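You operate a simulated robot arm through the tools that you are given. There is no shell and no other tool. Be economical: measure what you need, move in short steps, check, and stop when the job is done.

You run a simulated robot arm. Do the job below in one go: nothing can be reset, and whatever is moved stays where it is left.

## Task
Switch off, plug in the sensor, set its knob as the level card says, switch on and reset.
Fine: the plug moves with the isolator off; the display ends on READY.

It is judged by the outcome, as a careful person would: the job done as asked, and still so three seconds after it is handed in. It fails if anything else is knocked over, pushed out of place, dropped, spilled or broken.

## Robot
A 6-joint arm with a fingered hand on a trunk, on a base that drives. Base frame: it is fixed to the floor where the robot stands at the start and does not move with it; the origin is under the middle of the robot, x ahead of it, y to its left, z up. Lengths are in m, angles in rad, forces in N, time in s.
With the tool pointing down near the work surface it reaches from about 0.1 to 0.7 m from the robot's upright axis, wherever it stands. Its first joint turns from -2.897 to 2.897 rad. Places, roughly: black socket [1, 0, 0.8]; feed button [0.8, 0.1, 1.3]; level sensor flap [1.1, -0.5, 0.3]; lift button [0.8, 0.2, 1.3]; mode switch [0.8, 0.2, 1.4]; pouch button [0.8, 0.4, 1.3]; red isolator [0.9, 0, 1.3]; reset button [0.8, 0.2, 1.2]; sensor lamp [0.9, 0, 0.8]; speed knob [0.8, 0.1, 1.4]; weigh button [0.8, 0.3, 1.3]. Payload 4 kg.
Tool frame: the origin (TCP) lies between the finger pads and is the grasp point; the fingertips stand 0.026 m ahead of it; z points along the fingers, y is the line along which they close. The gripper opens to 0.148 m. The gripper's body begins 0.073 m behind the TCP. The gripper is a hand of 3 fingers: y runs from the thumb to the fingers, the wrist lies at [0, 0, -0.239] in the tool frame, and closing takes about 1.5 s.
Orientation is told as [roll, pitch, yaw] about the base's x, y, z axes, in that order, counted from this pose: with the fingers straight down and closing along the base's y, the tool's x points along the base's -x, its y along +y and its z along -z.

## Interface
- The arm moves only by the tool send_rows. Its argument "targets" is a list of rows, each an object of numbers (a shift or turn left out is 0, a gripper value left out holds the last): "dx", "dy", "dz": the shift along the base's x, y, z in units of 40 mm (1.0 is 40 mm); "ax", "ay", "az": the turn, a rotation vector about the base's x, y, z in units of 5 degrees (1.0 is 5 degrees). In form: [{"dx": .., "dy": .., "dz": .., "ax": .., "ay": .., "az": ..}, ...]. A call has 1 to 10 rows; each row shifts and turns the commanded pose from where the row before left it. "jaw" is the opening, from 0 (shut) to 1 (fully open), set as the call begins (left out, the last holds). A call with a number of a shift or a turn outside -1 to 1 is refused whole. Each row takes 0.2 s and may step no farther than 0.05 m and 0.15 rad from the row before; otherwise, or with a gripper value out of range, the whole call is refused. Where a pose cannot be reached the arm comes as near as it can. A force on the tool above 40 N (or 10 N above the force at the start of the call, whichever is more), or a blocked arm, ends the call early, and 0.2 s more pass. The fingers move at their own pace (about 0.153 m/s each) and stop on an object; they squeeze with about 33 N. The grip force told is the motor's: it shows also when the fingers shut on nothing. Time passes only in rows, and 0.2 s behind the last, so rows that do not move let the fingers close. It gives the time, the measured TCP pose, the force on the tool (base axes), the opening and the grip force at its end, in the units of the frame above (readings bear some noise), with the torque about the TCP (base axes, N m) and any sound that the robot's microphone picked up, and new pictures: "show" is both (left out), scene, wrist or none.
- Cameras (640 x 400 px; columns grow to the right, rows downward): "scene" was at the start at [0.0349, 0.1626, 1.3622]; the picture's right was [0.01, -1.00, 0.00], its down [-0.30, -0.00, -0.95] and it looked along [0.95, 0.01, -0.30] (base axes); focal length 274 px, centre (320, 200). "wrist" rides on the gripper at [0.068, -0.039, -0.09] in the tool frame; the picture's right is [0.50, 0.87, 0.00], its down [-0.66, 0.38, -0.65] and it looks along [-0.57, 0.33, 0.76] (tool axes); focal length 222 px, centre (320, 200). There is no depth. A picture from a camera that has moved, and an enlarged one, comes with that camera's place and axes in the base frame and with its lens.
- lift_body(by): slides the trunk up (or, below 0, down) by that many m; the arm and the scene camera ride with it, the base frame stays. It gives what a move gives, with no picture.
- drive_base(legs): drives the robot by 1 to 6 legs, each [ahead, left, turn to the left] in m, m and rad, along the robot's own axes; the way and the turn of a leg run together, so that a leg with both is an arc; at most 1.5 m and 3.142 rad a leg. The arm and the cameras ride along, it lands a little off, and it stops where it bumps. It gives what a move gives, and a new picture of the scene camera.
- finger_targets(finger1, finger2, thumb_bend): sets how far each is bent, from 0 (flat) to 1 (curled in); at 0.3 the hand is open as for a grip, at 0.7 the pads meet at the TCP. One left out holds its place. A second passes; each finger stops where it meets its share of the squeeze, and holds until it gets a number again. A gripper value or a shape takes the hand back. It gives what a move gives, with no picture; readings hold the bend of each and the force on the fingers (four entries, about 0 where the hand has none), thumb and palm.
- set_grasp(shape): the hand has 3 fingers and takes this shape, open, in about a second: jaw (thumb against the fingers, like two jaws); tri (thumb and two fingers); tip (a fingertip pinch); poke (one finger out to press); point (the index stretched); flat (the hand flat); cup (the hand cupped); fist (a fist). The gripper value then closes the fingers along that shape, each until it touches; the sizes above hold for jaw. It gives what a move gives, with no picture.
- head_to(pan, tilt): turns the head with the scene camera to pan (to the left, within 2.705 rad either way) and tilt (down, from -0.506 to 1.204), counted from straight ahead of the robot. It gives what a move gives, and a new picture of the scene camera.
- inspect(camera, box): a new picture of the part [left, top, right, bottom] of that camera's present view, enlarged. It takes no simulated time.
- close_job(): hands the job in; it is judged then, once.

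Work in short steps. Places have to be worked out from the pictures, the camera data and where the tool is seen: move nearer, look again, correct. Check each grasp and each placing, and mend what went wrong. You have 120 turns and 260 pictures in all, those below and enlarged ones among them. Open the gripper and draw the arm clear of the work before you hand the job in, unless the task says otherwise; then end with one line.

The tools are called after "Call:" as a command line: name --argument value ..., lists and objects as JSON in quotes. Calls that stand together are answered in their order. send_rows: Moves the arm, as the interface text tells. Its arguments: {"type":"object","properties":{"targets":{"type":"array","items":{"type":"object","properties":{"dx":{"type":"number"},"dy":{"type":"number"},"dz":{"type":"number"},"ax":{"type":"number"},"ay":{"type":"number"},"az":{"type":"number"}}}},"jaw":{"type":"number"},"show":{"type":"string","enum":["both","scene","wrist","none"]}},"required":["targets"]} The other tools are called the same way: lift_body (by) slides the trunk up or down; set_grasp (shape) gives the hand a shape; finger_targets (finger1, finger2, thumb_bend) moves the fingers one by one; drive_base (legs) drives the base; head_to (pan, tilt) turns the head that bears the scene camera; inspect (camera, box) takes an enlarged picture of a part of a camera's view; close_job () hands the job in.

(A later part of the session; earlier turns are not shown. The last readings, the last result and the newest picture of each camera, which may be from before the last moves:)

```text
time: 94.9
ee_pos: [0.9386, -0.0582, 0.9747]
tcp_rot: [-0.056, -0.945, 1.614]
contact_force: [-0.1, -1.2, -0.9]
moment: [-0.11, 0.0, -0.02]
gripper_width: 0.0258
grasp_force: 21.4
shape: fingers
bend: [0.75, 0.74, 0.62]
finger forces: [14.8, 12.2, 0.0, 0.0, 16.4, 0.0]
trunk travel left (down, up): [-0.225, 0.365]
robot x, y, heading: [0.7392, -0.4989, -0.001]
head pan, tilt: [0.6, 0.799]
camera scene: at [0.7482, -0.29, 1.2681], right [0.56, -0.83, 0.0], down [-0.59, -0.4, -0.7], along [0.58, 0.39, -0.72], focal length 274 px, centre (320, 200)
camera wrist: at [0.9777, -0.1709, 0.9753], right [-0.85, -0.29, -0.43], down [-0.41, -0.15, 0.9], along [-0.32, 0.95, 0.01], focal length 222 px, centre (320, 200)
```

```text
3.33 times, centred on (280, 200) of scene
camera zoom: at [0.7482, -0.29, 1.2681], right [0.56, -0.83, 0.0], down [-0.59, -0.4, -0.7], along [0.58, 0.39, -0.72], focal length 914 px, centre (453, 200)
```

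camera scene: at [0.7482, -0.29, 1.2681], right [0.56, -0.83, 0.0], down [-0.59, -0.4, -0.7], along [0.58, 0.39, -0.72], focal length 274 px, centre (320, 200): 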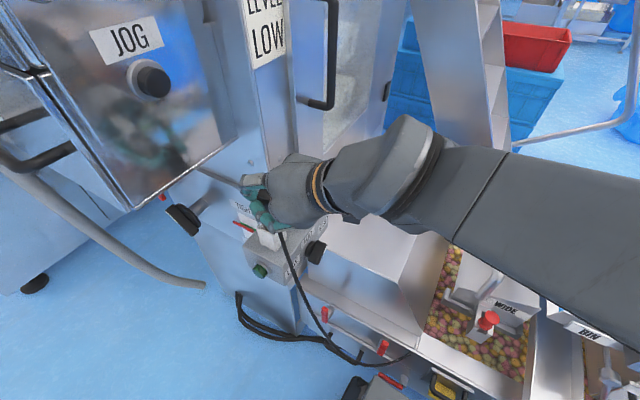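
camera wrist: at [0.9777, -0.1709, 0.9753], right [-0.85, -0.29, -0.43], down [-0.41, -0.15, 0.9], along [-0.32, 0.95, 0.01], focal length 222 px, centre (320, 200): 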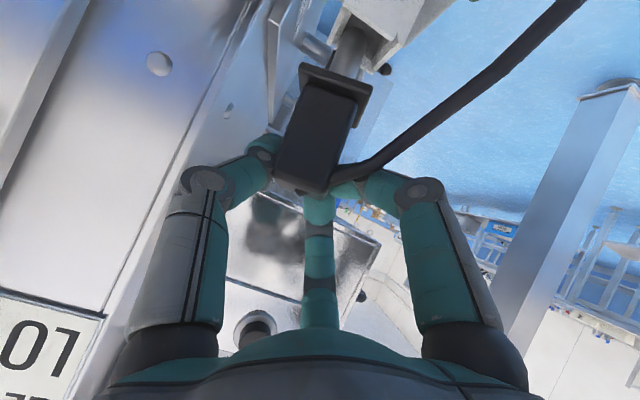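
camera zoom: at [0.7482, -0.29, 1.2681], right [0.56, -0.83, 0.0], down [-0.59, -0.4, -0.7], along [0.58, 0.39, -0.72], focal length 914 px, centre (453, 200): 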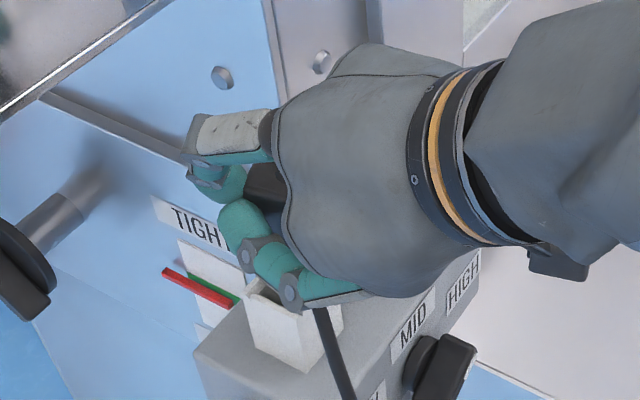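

The plug is coming out: its grey pin shows above the white holder. I'll lift it another 0.05.

Call:
send_rows --targets '[{"dz": 0.4}, {"dz": 0.4}, {"dz": 0.5}]'

Call:
inspect --camera "wrist" --box '[160, 0, 520, 220]'

Call:
inspect --camera "scene" --box '[220, 140, 340, 260]'

```text
time: 95.7
ee_pos: [0.9379, -0.0584, 1.0272]
tcp_rot: [-0.06, -0.945, 1.613]
contact_force: [0.4, -0.7, -0.9]
moment: [-0.04, 0.01, 0.04]
gripper_width: 0.026
grasp_force: 20.9
shape: fingers
bend: [0.75, 0.74, 0.62]
finger forces: [14.6, 11.4, 0.1, 0.1, 16.3, 0.1]
trunk travel left (down, up): [-0.225, 0.365]
robot x, y, heading: [0.7425, -0.4968, -0.001]
head pan, tilt: [0.6, 0.799]
camera scene: at [0.7482, -0.2899, 1.2681], right [0.56, -0.83, 0.0], down [-0.59, -0.4, -0.7], along [0.58, 0.39, -0.72], focal length 274 px, centre (320, 200)
camera wrist: at [0.9774, -0.1716, 1.0265], right [-0.85, -0.29, -0.44], down [-0.41, -0.15, 0.9], along [-0.32, 0.95, 0.01], focal length 222 px, centre (320, 200)
```

scene: 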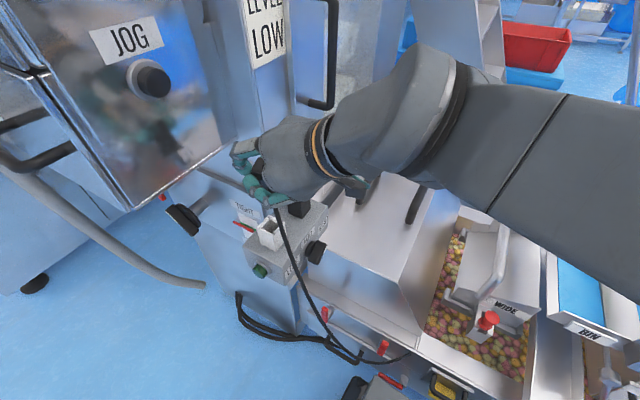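
wrist: 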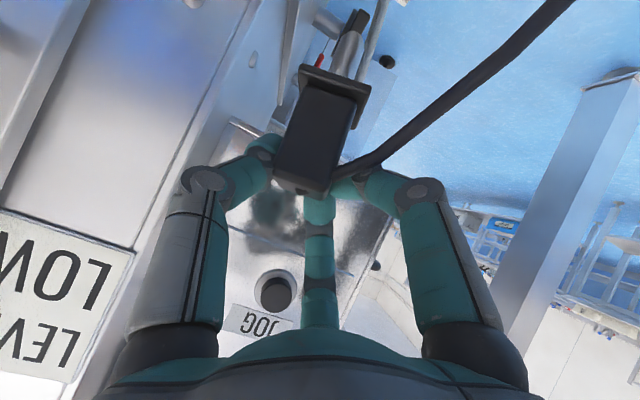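

```text
1.78 times, centred on (340, 110) of wrist
camera zoom: at [0.9774, -0.1716, 1.0265], right [-0.85, -0.29, -0.44], down [-0.41, -0.15, 0.9], along [-0.32, 0.95, 0.01], focal length 395 px, centre (284, 360)
```

zoom: 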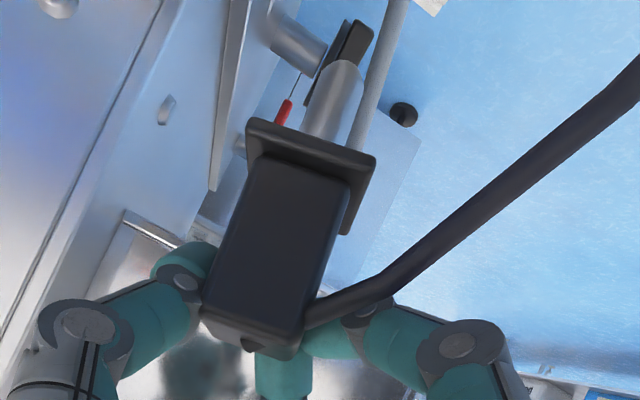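

```text
3.33 times, centred on (280, 200) of scene
camera zoom: at [0.7482, -0.2899, 1.2681], right [0.56, -0.83, 0.0], down [-0.59, -0.4, -0.7], along [0.58, 0.39, -0.72], focal length 914 px, centre (453, 200)
```

zoom: 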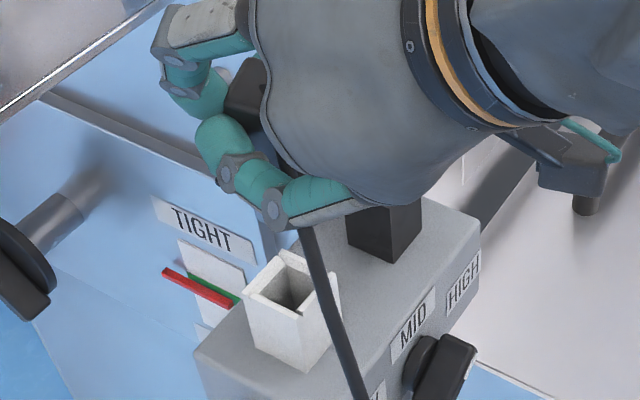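

The plug is free. The white holder centre is about (0.951,-0.054) and the black socket about (1.030,-0.050), so the shift needed is roughly +0.079 in x. I'll move across at this height and check.

Call:
send_rows --targets '[{"dx": 0.5}, {"dx": 0.5}, {"dx": 0.5}, {"dx": 0.47}, {}]'

Call:
inspect --camera "scene" --box '[220, 140, 340, 260]'

Call:
inspect --camera "wrist" --box '[200, 0, 480, 200]'

```text
time: 96.9
ee_pos: [1.0183, -0.0597, 1.0269]
tcp_rot: [-0.057, -0.947, 1.615]
contact_force: [0.2, 0.7, -0.9]
moment: [-0.02, 0.0, 0.0]
gripper_width: 0.0259
grasp_force: 21.4
shape: fingers
bend: [0.75, 0.74, 0.62]
finger forces: [14.6, 11.3, 0.0, 0.0, 16.3, 0.1]
trunk travel left (down, up): [-0.225, 0.365]
robot x, y, heading: [0.7393, -0.497, -0.0]
head pan, tilt: [0.6, 0.799]
camera scene: at [0.7482, -0.2899, 1.2681], right [0.56, -0.83, 0.0], down [-0.59, -0.4, -0.7], along [0.58, 0.39, -0.72], focal length 274 px, centre (320, 200)
camera wrist: at [1.0573, -0.1709, 1.0267], right [-0.85, -0.29, -0.43], down [-0.41, -0.15, 0.9], along [-0.32, 0.95, 0.01], focal length 222 px, centre (320, 200)
```

scene: 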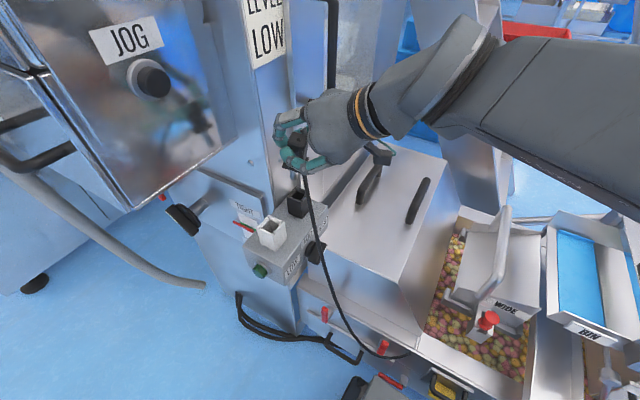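
wrist: 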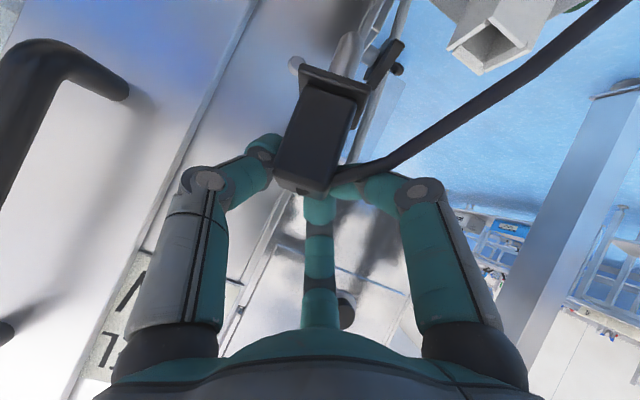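

```text
3.33 times, centred on (280, 200) of scene
camera zoom: at [0.7482, -0.2899, 1.2681], right [0.56, -0.83, 0.0], down [-0.59, -0.4, -0.7], along [0.58, 0.39, -0.72], focal length 914 px, centre (453, 200)
```

zoom: 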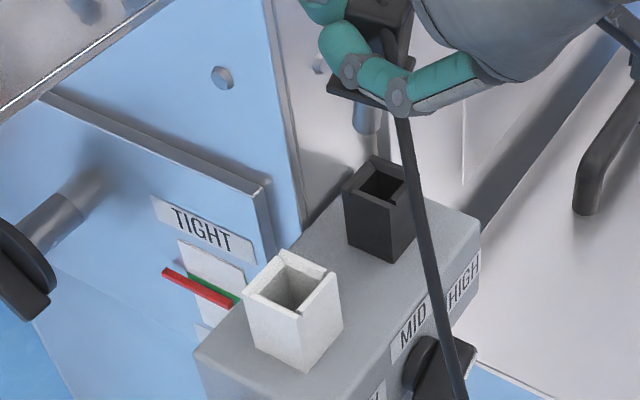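

```text
2.00 times, centred on (340, 100) of wrist
camera zoom: at [1.0573, -0.1709, 1.0267], right [-0.85, -0.29, -0.43], down [-0.41, -0.15, 0.9], along [-0.32, 0.95, 0.01], focal length 444 px, centre (280, 400)
```

zoom: 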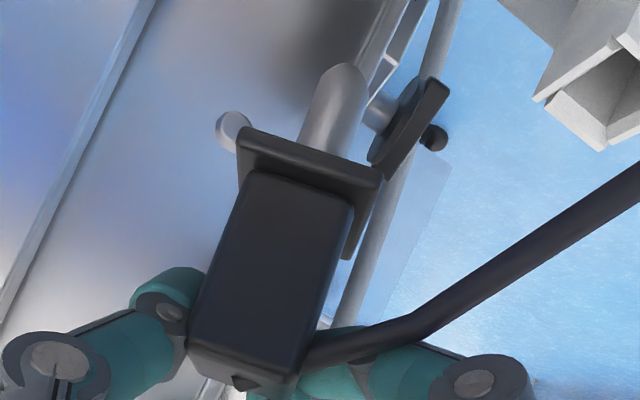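

I can now see both sockets and the plug's pin. I'll take a tighter zoom to align it.

Call:
inspect --camera "scene" --box '[255, 120, 335, 230]'

```text
3.64 times, centred on (295, 175) of scene
camera zoom: at [0.7482, -0.2899, 1.2681], right [0.56, -0.83, 0.0], down [-0.59, -0.4, -0.7], along [0.58, 0.39, -0.72], focal length 997 px, centre (411, 291)
```

zoom: 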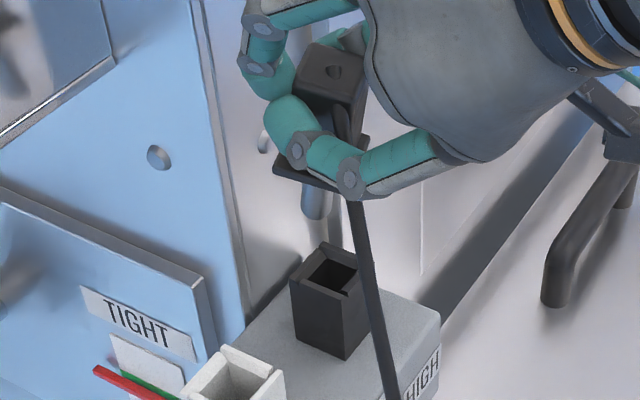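

The plug has tilted in the grip by roughly 8°, its pin leaning toward +y. I'll rotate the hand about x to make it upright, then re-check.

Call:
send_rows --targets '[{"ax": -0.8}, {"ax": -0.8}, {}]'

Call:
inspect --camera "scene" --box '[255, 120, 335, 230]'

Call:
inspect --camera "wrist" --box '[200, 0, 480, 200]'

```text
time: 97.7
ee_pos: [1.0183, -0.0593, 1.0264]
tcp_rot: [-0.049, -0.804, 1.606]
contact_force: [0.3, -1.1, -0.6]
moment: [-0.01, 0.01, 0.03]
gripper_width: 0.0257
grasp_force: 20.9
shape: fingers
bend: [0.75, 0.74, 0.62]
finger forces: [14.6, 11.2, 0.1, 0.0, 16.3, 0.0]
trunk travel left (down, up): [-0.225, 0.365]
robot x, y, heading: [0.7374, -0.4968, -0.003]
head pan, tilt: [0.6, 0.799]
camera scene: at [0.7482, -0.2899, 1.2681], right [0.56, -0.83, 0.0], down [-0.59, -0.4, -0.7], along [0.58, 0.39, -0.72], focal length 274 px, centre (320, 200)
camera wrist: at [1.0566, -0.1701, 1.0428], right [-0.85, -0.35, -0.39], down [-0.41, -0.02, 0.91], along [-0.32, 0.94, -0.13], focal length 222 px, centre (320, 200)
```

scene: 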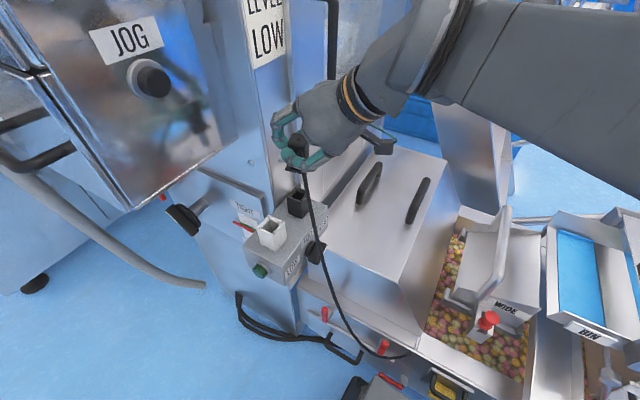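
wrist: 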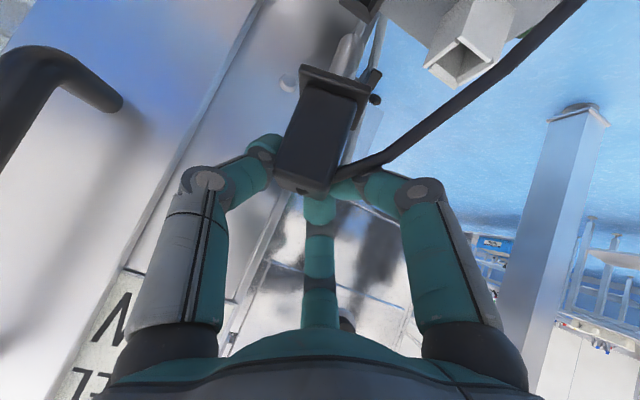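

```text
3.64 times, centred on (295, 175) of scene
camera zoom: at [0.7482, -0.2899, 1.2681], right [0.56, -0.83, 0.0], down [-0.59, -0.4, -0.7], along [0.58, 0.39, -0.72], focal length 997 px, centre (411, 291)
```

zoom: 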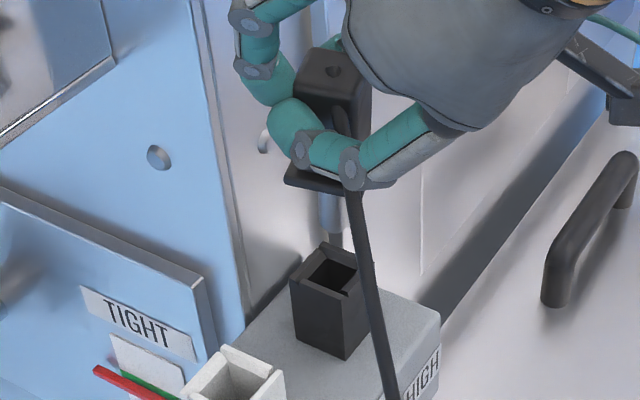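

```text
2.00 times, centred on (340, 100) of wrist
camera zoom: at [1.0566, -0.1701, 1.0428], right [-0.85, -0.35, -0.39], down [-0.41, -0.02, 0.91], along [-0.32, 0.94, -0.13], focal length 444 px, centre (280, 400)
```

zoom: 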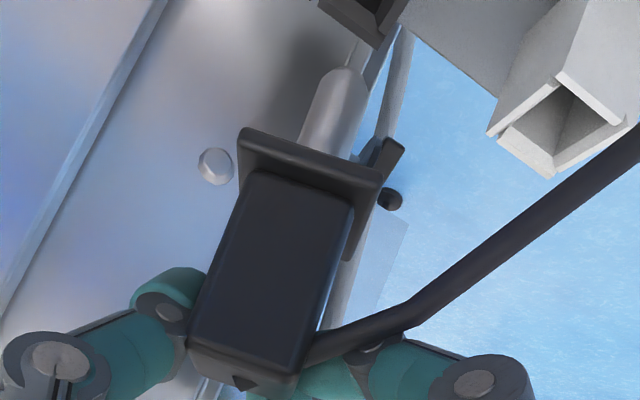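

The pin is nearly over the socket in both views, with a few degrees of tilt left (tip toward +x and +y). I'll correct that while keeping the tip in place.

Call:
send_rows --targets '[{"ax": -0.6, "ay": 0.35, "dx": 0.07, "dy": 0.1}, {"ax": -0.6, "ay": 0.35, "dx": 0.07, "dy": 0.1}, {}]'

Call:
inspect --camera "scene" --box '[255, 120, 335, 230]'

Call:
inspect --camera "wrist" --box '[200, 0, 480, 200]'

```text
time: 98.5
ee_pos: [1.0232, -0.0498, 1.028]
tcp_rot: [0.036, -0.702, 1.55]
contact_force: [-0.2, -0.7, -0.3]
moment: [-0.02, 0.0, -0.01]
gripper_width: 0.0258
grasp_force: 21.1
shape: fingers
bend: [0.75, 0.74, 0.62]
finger forces: [14.5, 11.2, 0.0, 0.1, 16.1, 0.0]
trunk travel left (down, up): [-0.225, 0.365]
robot x, y, heading: [0.7399, -0.498, 0.001]
head pan, tilt: [0.6, 0.799]
camera scene: at [0.7482, -0.2899, 1.2681], right [0.56, -0.83, 0.0], down [-0.59, -0.4, -0.7], along [0.58, 0.39, -0.72], focal length 274 px, centre (320, 200)
camera wrist: at [1.0635, -0.1601, 1.0521], right [-0.87, -0.38, -0.3], down [-0.35, 0.08, 0.93], along [-0.33, 0.92, -0.2], focal length 222 px, centre (320, 200)
```

scene: 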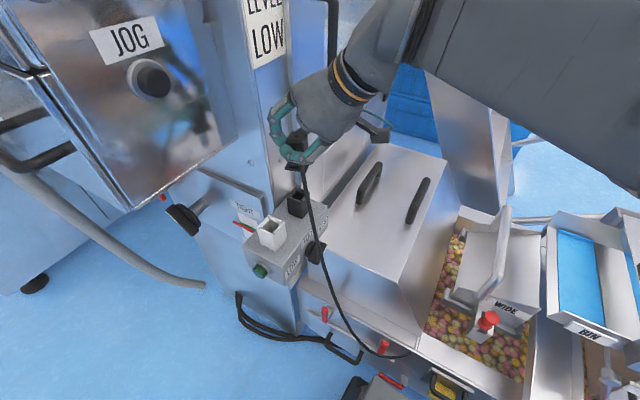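
wrist: 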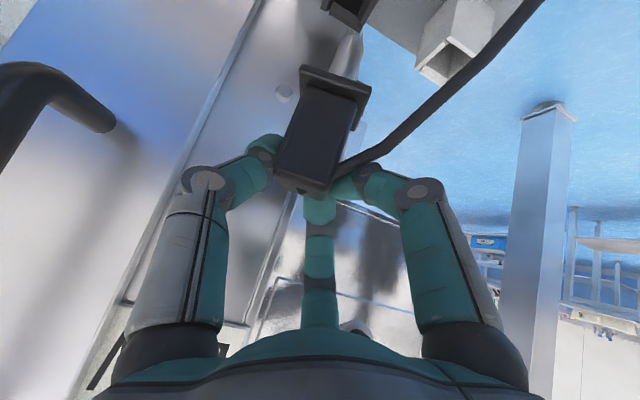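

```text
3.64 times, centred on (295, 175) of scene
camera zoom: at [0.7482, -0.2899, 1.2681], right [0.56, -0.83, 0.0], down [-0.59, -0.4, -0.7], along [0.58, 0.39, -0.72], focal length 997 px, centre (411, 291)
```

zoom: 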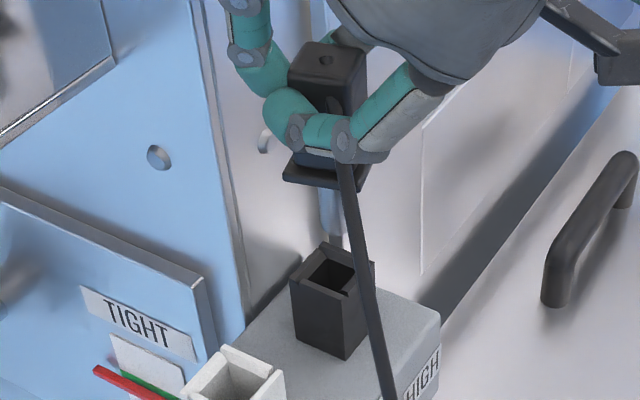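

```text
2.00 times, centred on (340, 100) of wrist
camera zoom: at [1.0635, -0.1601, 1.0521], right [-0.87, -0.38, -0.3], down [-0.35, 0.08, 0.93], along [-0.33, 0.92, -0.2], focal length 444 px, centre (280, 400)
```

zoom: 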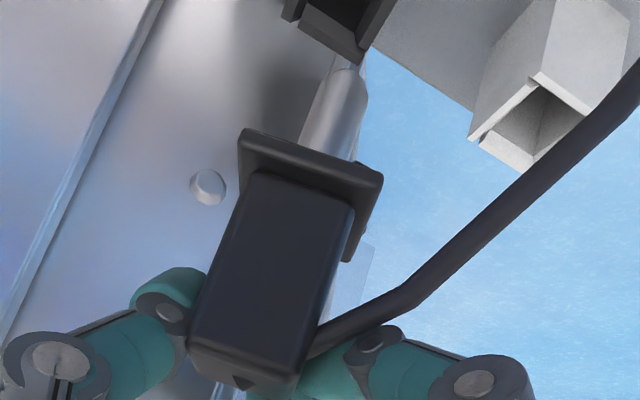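

I'll undo the small y-axis correction, since it came from camera bias, then lower 0.012 and look again.

Call:
send_rows --targets '[{"ay": -0.7, "dx": -0.14}, {"dz": -0.3}, {}]'

Call:
inspect --camera "scene" --box '[270, 150, 330, 220]'

Call:
inspect --camera "wrist" --box '[260, 0, 460, 120]'

```text
time: 99.3
ee_pos: [1.0176, -0.0501, 1.0153]
tcp_rot: [-0.046, -0.703, 1.602]
contact_force: [0.6, -0.4, -0.8]
moment: [-0.03, -0.03, -0.02]
gripper_width: 0.0258
grasp_force: 21.0
shape: fingers
bend: [0.75, 0.74, 0.62]
finger forces: [14.6, 11.1, 0.0, 0.0, 16.2, 0.0]
trunk travel left (down, up): [-0.225, 0.365]
robot x, y, heading: [0.7405, -0.4927, -0.002]
head pan, tilt: [0.6, 0.799]
camera scene: at [0.7482, -0.2899, 1.2681], right [0.56, -0.83, 0.0], down [-0.59, -0.4, -0.7], along [0.58, 0.39, -0.72], focal length 274 px, centre (320, 200)
camera wrist: at [1.0557, -0.1599, 1.0423], right [-0.85, -0.38, -0.35], down [-0.41, 0.08, 0.91], along [-0.32, 0.92, -0.22], focal length 222 px, centre (320, 200)
```

scene: 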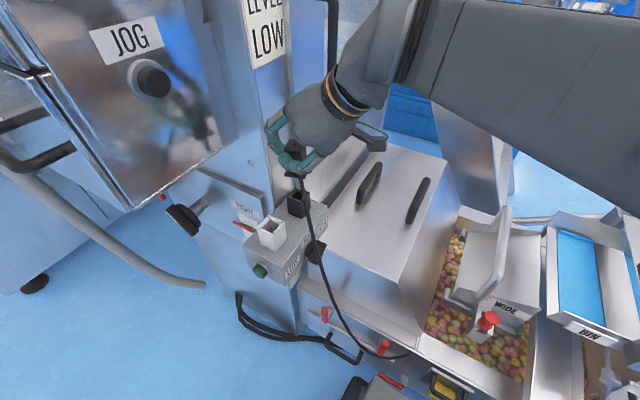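
wrist: 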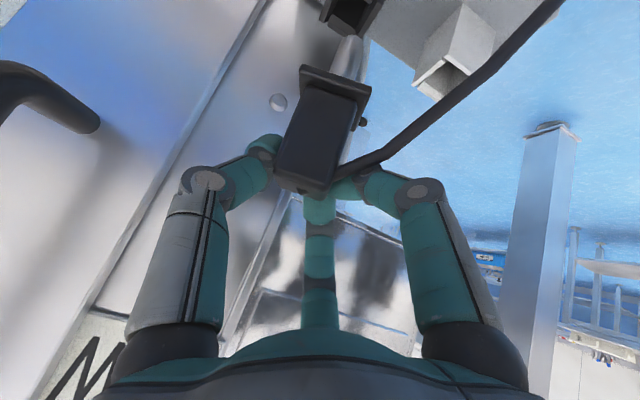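

```text
5.71 times, centred on (300, 185) of scene
camera zoom: at [0.7482, -0.2899, 1.2681], right [0.56, -0.83, 0.0], down [-0.59, -0.4, -0.7], along [0.58, 0.39, -0.72], focal length 1566 px, centre (434, 286)
```

zoom: 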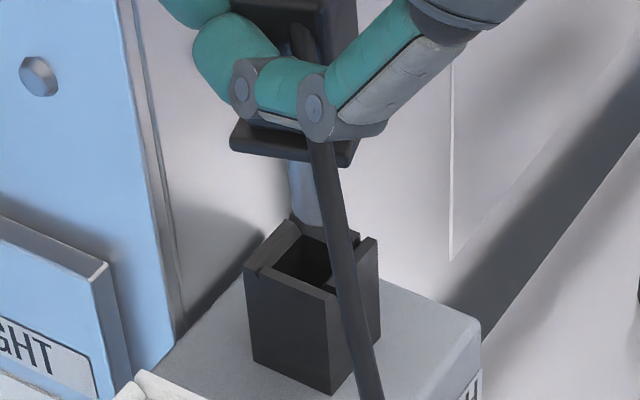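

```text
3.20 times, centred on (360, 60) of wrist
camera zoom: at [1.0557, -0.1599, 1.0423], right [-0.85, -0.38, -0.35], down [-0.41, 0.08, 0.91], along [-0.32, 0.92, -0.22], focal length 711 px, centre (192, 648)
```

zoom: 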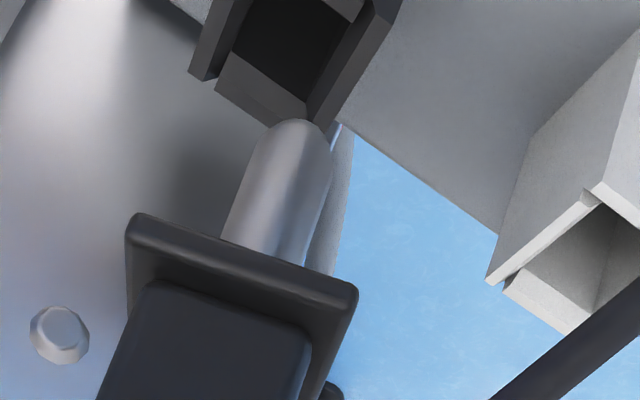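

From both views I judge the pin tip about 0.025 above the rim, and it needs roughly +8 mm x and +5 mm y. I'll apply that and recheck.

Call:
send_rows --targets '[{"dx": 0.2, "dy": 0.12}, {}]' --show "none"

Call:
inspect --camera "scene" --box '[270, 150, 330, 220]'

Call:
inspect --camera "wrist" --box '[260, 0, 460, 120]'

```text
time: 99.9
ee_pos: [1.0266, -0.0456, 1.0153]
tcp_rot: [-0.044, -0.703, 1.6]
contact_force: [-0.4, -0.6, -0.6]
moment: [-0.01, 0.02, -0.02]
gripper_width: 0.0258
grasp_force: 21.2
shape: fingers
bend: [0.75, 0.74, 0.62]
finger forces: [14.6, 11.0, 0.1, 0.0, 16.2, 0.0]
trunk travel left (down, up): [-0.225, 0.365]
robot x, y, heading: [0.7393, -0.4961, -0.005]
head pan, tilt: [0.6, 0.799]
```

```text
5.71 times, centred on (300, 185) of scene
camera zoom: at [0.7482, -0.2899, 1.2681], right [0.56, -0.83, 0.0], down [-0.59, -0.4, -0.7], along [0.58, 0.39, -0.72], focal length 1566 px, centre (434, 286)
```

zoom: 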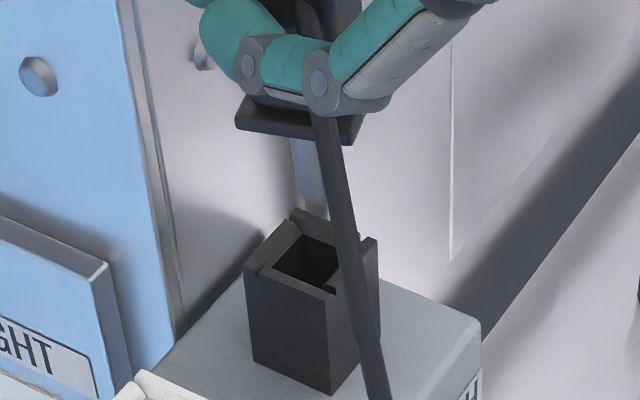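

```text
3.20 times, centred on (360, 60) of wrist
camera zoom: at [1.0642, -0.1551, 1.0424], right [-0.85, -0.38, -0.35], down [-0.41, 0.08, 0.91], along [-0.32, 0.92, -0.22], focal length 711 px, centre (192, 648)
```

zoom: 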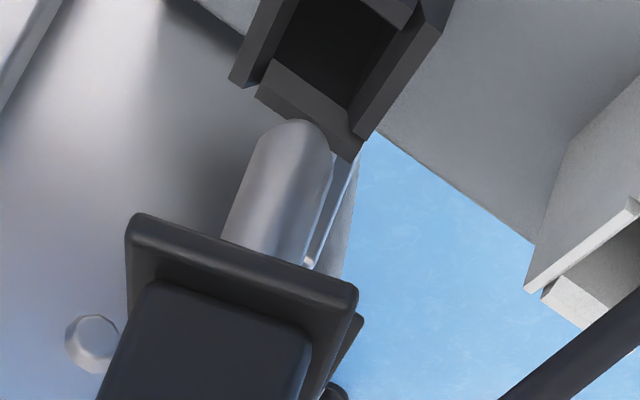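

Both views now agree the pin is over the opening, about 0.022 above it. I'll lower 0.024 and check.

Call:
send_rows --targets '[{"dz": -0.2}, {"dz": -0.2}, {"dz": -0.2}, {}]' --show "none"

Call:
inspect --camera "scene" --box '[270, 150, 330, 220]'

Call:
inspect --camera "wrist" --box '[260, 0, 460, 120]'

```text
time: 100.9
ee_pos: [1.0264, -0.0454, 0.9908]
tcp_rot: [-0.044, -0.703, 1.599]
contact_force: [-0.2, 0.4, -0.8]
moment: [0.02, 0.01, 0.0]
gripper_width: 0.0258
grasp_force: 20.8
shape: fingers
bend: [0.75, 0.74, 0.62]
finger forces: [14.7, 11.0, 0.1, 0.1, 16.2, 0.0]
trunk travel left (down, up): [-0.225, 0.365]
robot x, y, heading: [0.7387, -0.5003, -0.006]
head pan, tilt: [0.6, 0.799]
```

```text
5.71 times, centred on (300, 185) of scene
camera zoom: at [0.7482, -0.2899, 1.2681], right [0.56, -0.83, 0.0], down [-0.59, -0.4, -0.7], along [0.58, 0.39, -0.72], focal length 1566 px, centre (434, 286)
```

zoom: 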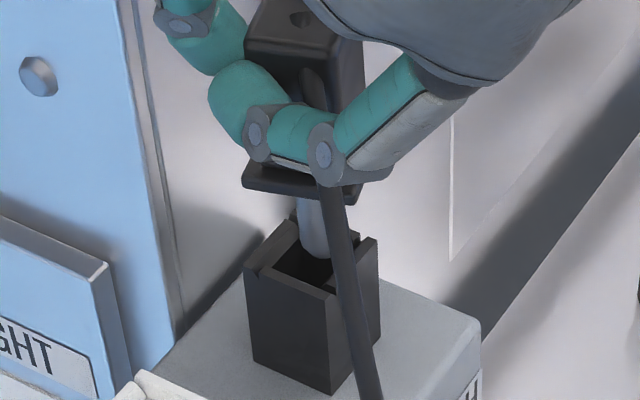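

```text
3.20 times, centred on (360, 60) of wrist
camera zoom: at [1.0642, -0.1552, 1.0183], right [-0.85, -0.38, -0.35], down [-0.41, 0.08, 0.91], along [-0.32, 0.92, -0.22], focal length 711 px, centre (192, 648)
```

zoom: 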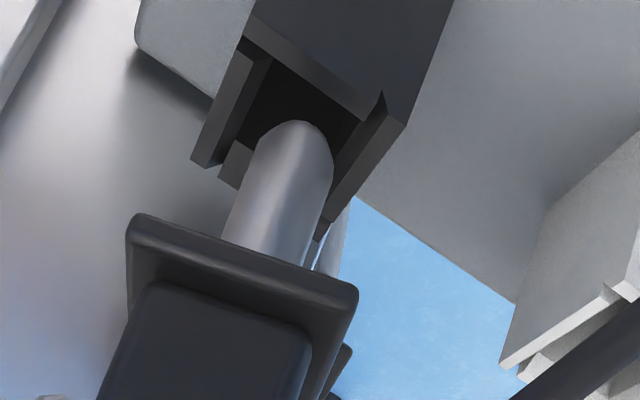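

The tip is centred in the opening in both views. I'll continue down, watching the force.

Call:
send_rows --targets '[{"dz": -0.15}, {"dz": -0.15}, {"dz": -0.15}, {}]' --show "none"

Call:
inspect --camera "scene" --box '[270, 150, 330, 220]'

Call:
inspect --camera "wrist" --box '[260, 0, 460, 120]'

```text
time: 101.9
ee_pos: [1.025, -0.0459, 0.9748]
tcp_rot: [-0.046, -0.705, 1.602]
contact_force: [0.4, 2.4, 19.5]
moment: [0.17, -0.43, 0.06]
gripper_width: 0.0257
grasp_force: 22.2
shape: fingers
bend: [0.78, 0.75, 0.62]
finger forces: [15.7, 11.1, 0.1, 0.1, 17.9, 0.0]
trunk travel left (down, up): [-0.225, 0.365]
robot x, y, heading: [0.7339, -0.4962, -0.0]
head pan, tilt: [0.6, 0.799]
```

```text
5.71 times, centred on (300, 185) of scene
camera zoom: at [0.7476, -0.2906, 1.2684], right [0.56, -0.83, 0.0], down [-0.59, -0.4, -0.7], along [0.58, 0.39, -0.72], focal length 1566 px, centre (434, 286)
```

zoom: 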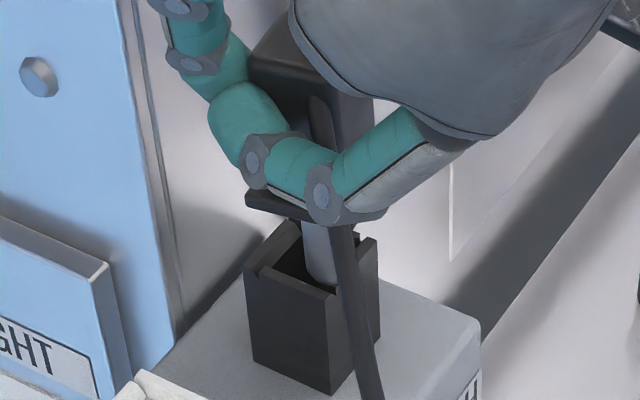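

```text
3.20 times, centred on (360, 60) of wrist
camera zoom: at [1.0639, -0.1556, 1.0017], right [-0.85, -0.38, -0.36], down [-0.41, 0.07, 0.91], along [-0.32, 0.92, -0.22], focal length 711 px, centre (192, 648)
```

zoom: 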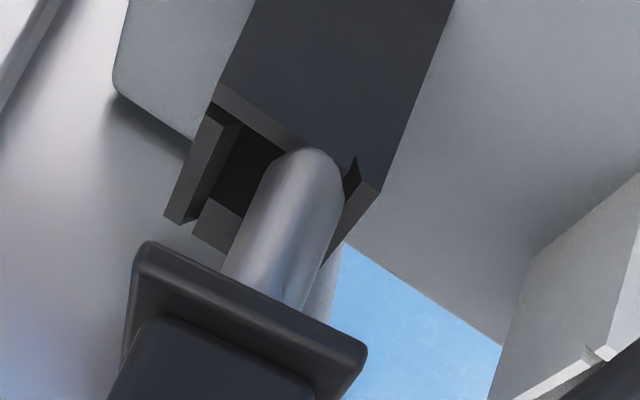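

The pin is resting on the socket's -x/-y rim corner (19 N). I'll raise it and shift about +6 mm x and +10 mm y.

Call:
send_rows --targets '[{"dz": 0.25}, {"dz": 0.2}, {"dx": 0.15, "dy": 0.25}, {}]' --show "none"

Call:
inspect --camera "scene" --box '[265, 130, 335, 220]'

Call:
inspect --camera "wrist" --box '[220, 0, 460, 160]'

```text
time: 102.9
ee_pos: [1.0323, -0.0358, 0.9928]
tcp_rot: [-0.044, -0.701, 1.601]
contact_force: [-0.7, 0.2, -0.7]
moment: [0.01, 0.01, 0.03]
gripper_width: 0.0253
grasp_force: 21.7
shape: fingers
bend: [0.78, 0.75, 0.62]
finger forces: [15.6, 11.2, 0.0, 0.0, 16.1, 0.1]
trunk travel left (down, up): [-0.225, 0.365]
robot x, y, heading: [0.7368, -0.4962, -0.005]
head pan, tilt: [0.6, 0.799]
```

```text
4.44 times, centred on (300, 175) of scene
camera zoom: at [0.7482, -0.2899, 1.2681], right [0.56, -0.83, 0.0], down [-0.59, -0.4, -0.7], along [0.58, 0.39, -0.72], focal length 1218 px, centre (409, 311)
```

zoom: 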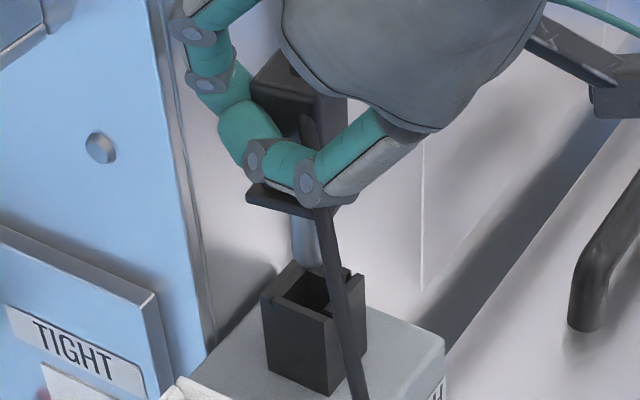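

```text
2.50 times, centred on (340, 80) of wrist
camera zoom: at [1.0704, -0.1451, 1.0189], right [-0.85, -0.38, -0.35], down [-0.41, 0.08, 0.91], along [-0.32, 0.92, -0.22], focal length 555 px, centre (270, 500)
```

zoom: 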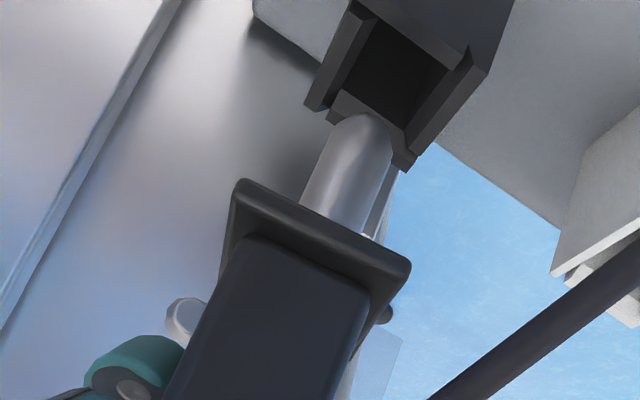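

It now projects onto the opening's centre in both views, within 2 mm. I'll lower again.

Call:
send_rows --targets '[{"dz": -0.25, "dx": -0.04, "dy": -0.02}, {"dz": -0.25}, {"dz": -0.15}, {}]' --show "none"

Call:
inspect --camera "scene" --box '[265, 130, 335, 220]'

Call:
inspect --camera "wrist" --box '[220, 0, 460, 160]'

```text
time: 103.9
ee_pos: [1.031, -0.0368, 0.9648]
tcp_rot: [-0.046, -0.702, 1.6]
contact_force: [0.8, 0.7, -0.4]
moment: [0.02, 0.01, -0.01]
gripper_width: 0.0255
grasp_force: 21.3
shape: fingers
bend: [0.78, 0.75, 0.62]
finger forces: [15.6, 11.2, 0.0, 0.0, 16.1, 0.0]
trunk travel left (down, up): [-0.225, 0.365]
robot x, y, heading: [0.7385, -0.499, -0.008]
head pan, tilt: [0.6, 0.799]
```

```text
4.44 times, centred on (300, 175) of scene
camera zoom: at [0.7482, -0.2899, 1.2681], right [0.56, -0.83, 0.0], down [-0.59, -0.4, -0.7], along [0.58, 0.39, -0.72], focal length 1218 px, centre (409, 311)
```

zoom: 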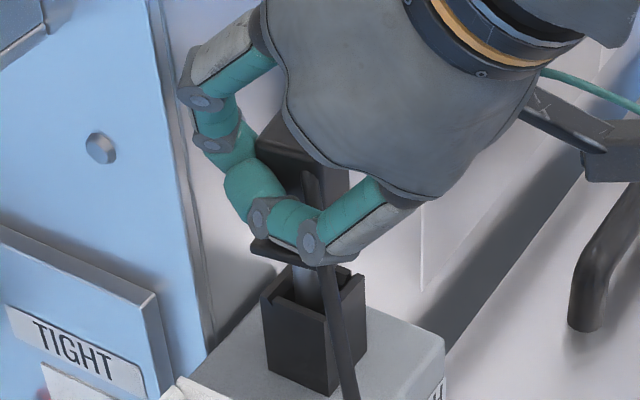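

```text
2.50 times, centred on (340, 80) of wrist
camera zoom: at [1.0687, -0.1457, 0.9923], right [-0.85, -0.38, -0.35], down [-0.41, 0.08, 0.91], along [-0.32, 0.92, -0.22], focal length 555 px, centre (270, 500)
```

zoom: 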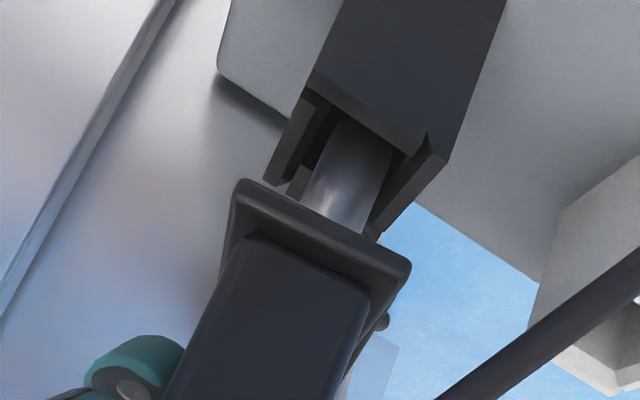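

The pin is inside, with no force. I'll keep pushing down until it seats.

Call:
send_rows --targets '[{"dz": -0.2}, {"dz": -0.2}, {"dz": -0.2}, {}]' --show "none"

Call:
inspect --camera "scene" --box '[265, 130, 335, 220]'

Call:
inspect --camera "wrist" --box '[220, 0, 460, 160]'

```text
time: 104.9
ee_pos: [1.031, -0.0361, 0.9405]
tcp_rot: [-0.047, -0.7, 1.601]
contact_force: [0.6, -1.3, -1.3]
moment: [0.0, 0.03, 0.02]
gripper_width: 0.0254
grasp_force: 21.6
shape: fingers
bend: [0.78, 0.75, 0.62]
finger forces: [15.8, 11.1, 0.1, 0.1, 16.2, 0.0]
trunk travel left (down, up): [-0.225, 0.365]
robot x, y, heading: [0.7354, -0.4945, -0.003]
head pan, tilt: [0.6, 0.799]
```

```text
4.44 times, centred on (300, 175) of scene
camera zoom: at [0.7482, -0.2899, 1.2681], right [0.56, -0.83, 0.0], down [-0.59, -0.4, -0.7], along [0.58, 0.39, -0.72], focal length 1218 px, centre (409, 311)
```

zoom: 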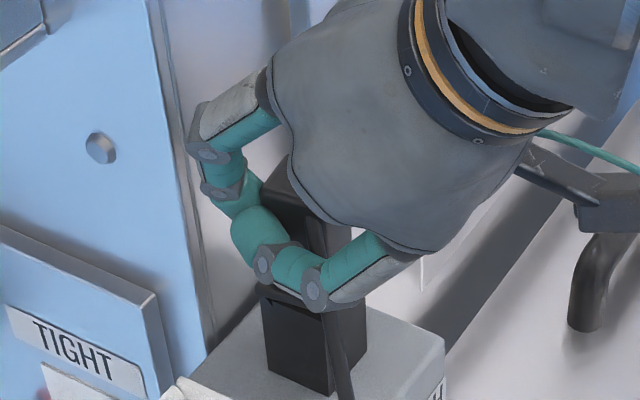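

```text
2.50 times, centred on (340, 80) of wrist
camera zoom: at [1.0685, -0.1458, 0.9681], right [-0.85, -0.38, -0.35], down [-0.41, 0.08, 0.91], along [-0.32, 0.92, -0.22], focal length 555 px, centre (270, 500)
```

zoom: 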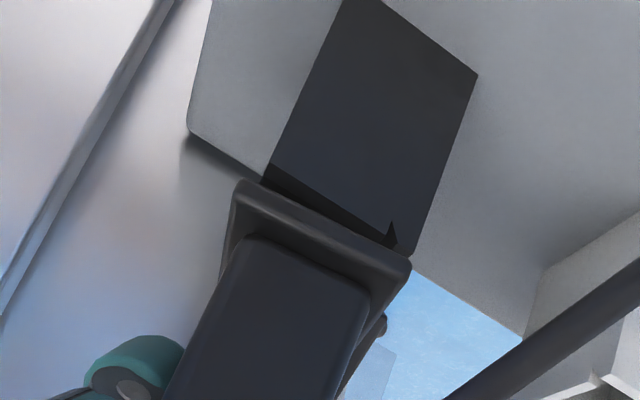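

It's nearly seated. I'll press a bit further and read the force.

Call:
send_rows --targets '[{"dz": -0.12}, {"dz": -0.12}, {"dz": -0.1}, {}]' --show "none"

Call:
inspect --camera "scene" --box '[265, 130, 335, 220]'

Call:
inspect --camera "wrist" --box '[220, 0, 460, 160]'

```text
time: 105.9
ee_pos: [1.029, -0.0374, 0.9301]
tcp_rot: [-0.05, -0.707, 1.603]
contact_force: [0.1, 3.5, 29.4]
moment: [0.43, -0.62, 0.15]
gripper_width: 0.0271
grasp_force: 27.6
shape: fingers
bend: [0.8, 0.75, 0.62]
finger forces: [19.5, 14.9, 0.0, 0.0, 20.7, 0.0]
trunk travel left (down, up): [-0.225, 0.365]
robot x, y, heading: [0.7371, -0.4969, -0.007]
head pan, tilt: [0.6, 0.799]
```

```text
4.44 times, centred on (300, 175) of scene
camera zoom: at [0.7472, -0.2911, 1.2686], right [0.56, -0.83, 0.0], down [-0.59, -0.4, -0.7], along [0.58, 0.39, -0.72], focal length 1218 px, centre (409, 311)
```

zoom: 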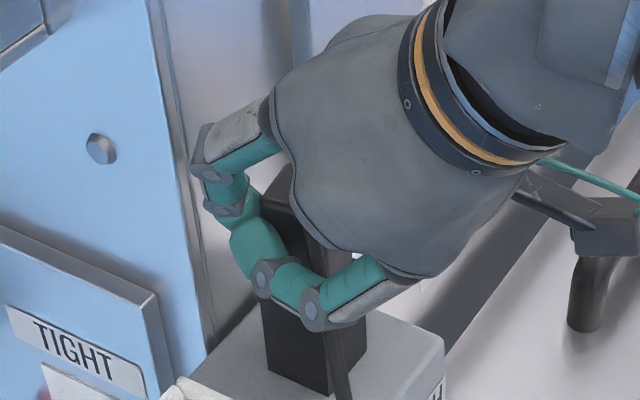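

```text
2.50 times, centred on (340, 80) of wrist
camera zoom: at [1.0679, -0.1463, 0.9569], right [-0.85, -0.38, -0.36], down [-0.41, 0.07, 0.91], along [-0.32, 0.92, -0.22], focal length 555 px, centre (270, 500)
```

zoom: 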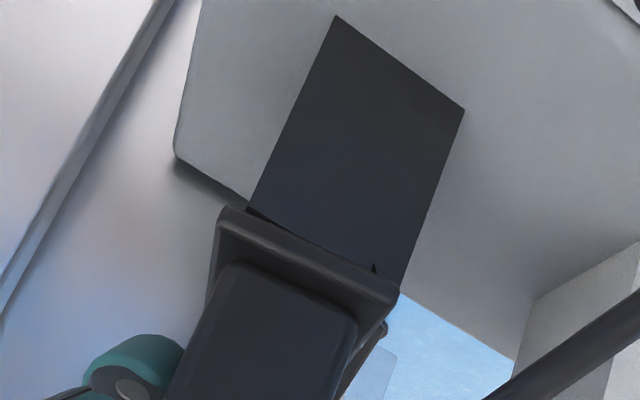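

It's seated to within about a millimetre at 29 N. I'll give one more small press, then release the fingers and check.

Call:
send_rows --targets '[{"dz": -0.06}, {"dz": -0.06}, {}]' --show "none"

Call:
finger_targets --finger1 0.5 --finger2 0.5 --thumb_bend 0.5

Call:
inspect --camera "wrist" --box '[180, 0, 480, 200]'

Call:
inspect --camera "scene" --box '[255, 150, 345, 240]'

```text
time: 106.7
ee_pos: [1.0292, -0.0368, 0.9247]
tcp_rot: [-0.046, -0.707, 1.601]
contact_force: [1.9, 4.1, 29.9]
moment: [0.47, -0.63, 0.13]
gripper_width: 0.029
grasp_force: 28.2
shape: fingers
bend: [0.8, 0.75, 0.62]
finger forces: [20.4, 15.0, 0.1, 0.1, 20.6, 0.0]
trunk travel left (down, up): [-0.225, 0.365]
robot x, y, heading: [0.7392, -0.4987, -0.008]
head pan, tilt: [0.6, 0.799]
```

```text
time: 107.7
ee_pos: [1.0288, -0.0364, 0.9223]
tcp_rot: [-0.042, -0.702, 1.601]
contact_force: [-0.5, 1.1, 0.7]
moment: [0.01, -0.03, 0.03]
gripper_width: 0.0618
grasp_force: 0.1
shape: fingers
bend: [0.5, 0.5, 0.5]
finger forces: [0.0, 0.0, 0.0, 0.0, 0.0, 0.1]
trunk travel left (down, up): [-0.225, 0.365]
robot x, y, heading: [0.7374, -0.4958, -0.003]
head pan, tilt: [0.6, 0.799]
```

```text
2.00 times, centred on (330, 100) of wrist
camera zoom: at [1.0682, -0.1459, 0.9498], right [-0.85, -0.38, -0.35], down [-0.41, 0.08, 0.91], along [-0.32, 0.92, -0.22], focal length 444 px, centre (300, 400)
```

zoom: 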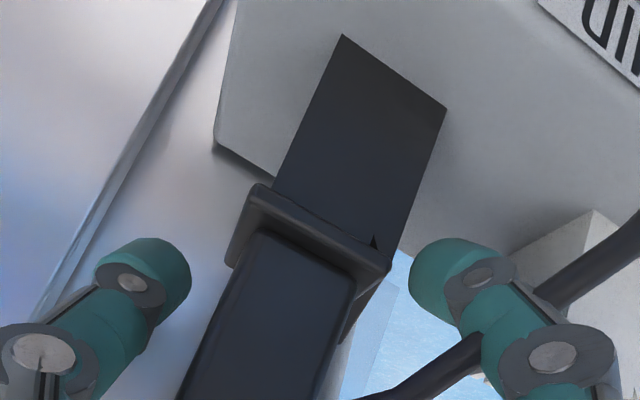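

```text
4.44 times, centred on (300, 195) of scene
camera zoom: at [0.7482, -0.29, 1.2681], right [0.56, -0.83, 0.0], down [-0.59, -0.4, -0.7], along [0.58, 0.39, -0.72], focal length 1218 px, centre (409, 222)
```

zoom: 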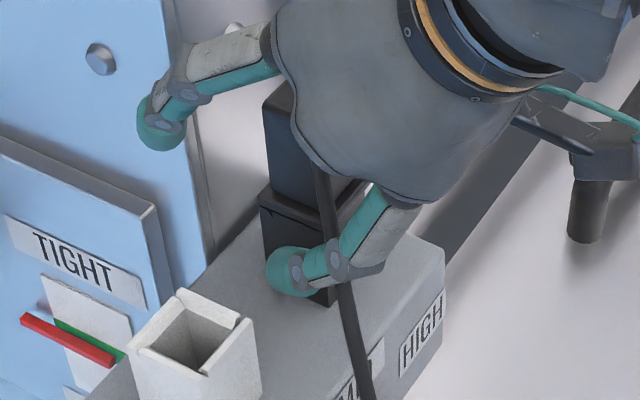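

The plug is seated flush and released. I'll withdraw along the tool axis and then look at the knob.

Call:
send_rows --targets '[{"dy": -0.5, "dz": 0.6}, {"dy": -0.5, "dz": 0.6}, {"dy": -0.6, "dz": 0.6}, {"dy": -0.6, "dz": 0.6}, {"dy": -0.6, "dz": 0.6}]'

Call:
inspect --camera "scene" --box '[240, 160, 350, 290]'

Call:
inspect --camera "wrist" --box '[180, 0, 480, 200]'

```text
time: 108.9
ee_pos: [1.0291, -0.1497, 1.0433]
tcp_rot: [-0.045, -0.703, 1.6]
contact_force: [0.0, 0.2, 0.5]
moment: [-0.01, 0.0, 0.0]
gripper_width: 0.0615
grasp_force: 0.0
shape: fingers
bend: [0.5, 0.5, 0.5]
finger forces: [0.0, 0.0, 0.0, 0.1, 0.1, 0.0]
trunk travel left (down, up): [-0.225, 0.365]
robot x, y, heading: [0.7392, -0.5005, -0.002]
head pan, tilt: [0.6, 0.799]
camera scene: at [0.7483, -0.2898, 1.2681], right [0.56, -0.83, 0.0], down [-0.59, -0.4, -0.7], along [0.58, 0.39, -0.72], focal length 274 px, centre (320, 200)
camera wrist: at [1.0675, -0.2587, 1.07], right [-0.85, -0.38, -0.35], down [-0.41, 0.08, 0.91], along [-0.32, 0.92, -0.22], focal length 222 px, centre (320, 200)
```

scene: 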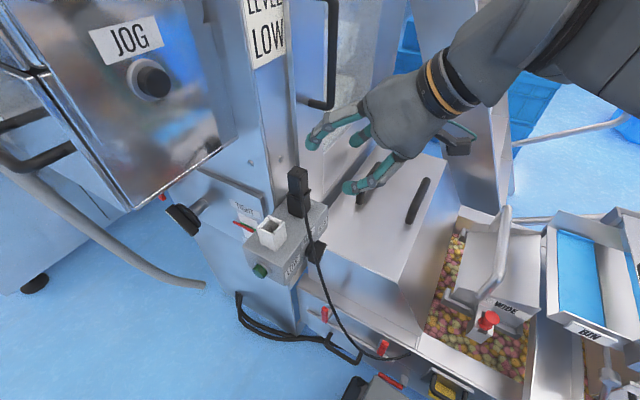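
wrist: 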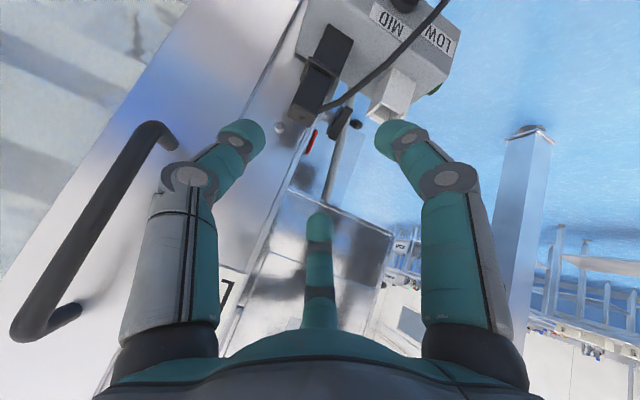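

```text
3.08 times, centred on (295, 225) of scene
camera zoom: at [0.7483, -0.2898, 1.2681], right [0.56, -0.83, 0.0], down [-0.59, -0.4, -0.7], along [0.58, 0.39, -0.72], focal length 843 px, centre (397, 123)
```

zoom: 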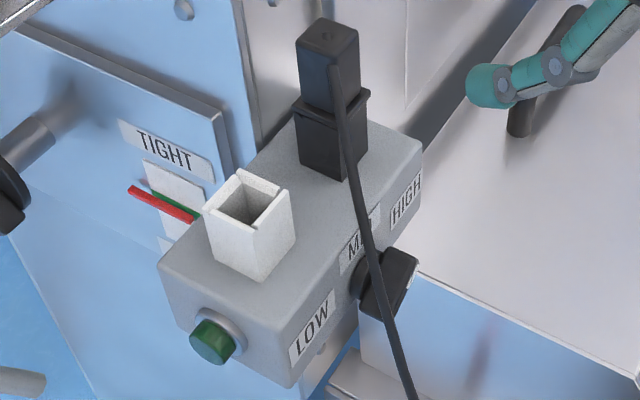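

```text
2.00 times, centred on (330, 100) of wrist
camera zoom: at [1.0675, -0.2587, 1.07], right [-0.85, -0.38, -0.35], down [-0.41, 0.08, 0.91], along [-0.32, 0.92, -0.22], focal length 444 px, centre (300, 400)
```

zoom: 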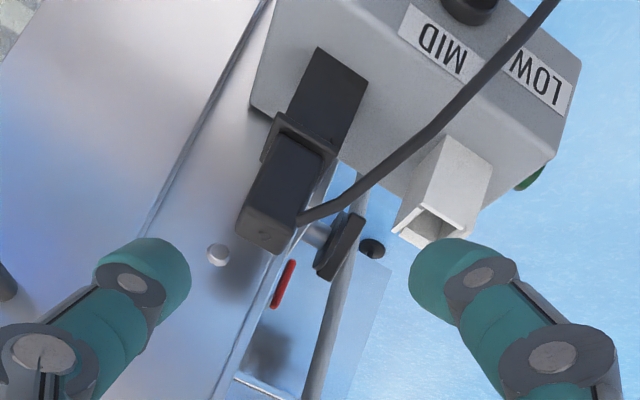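

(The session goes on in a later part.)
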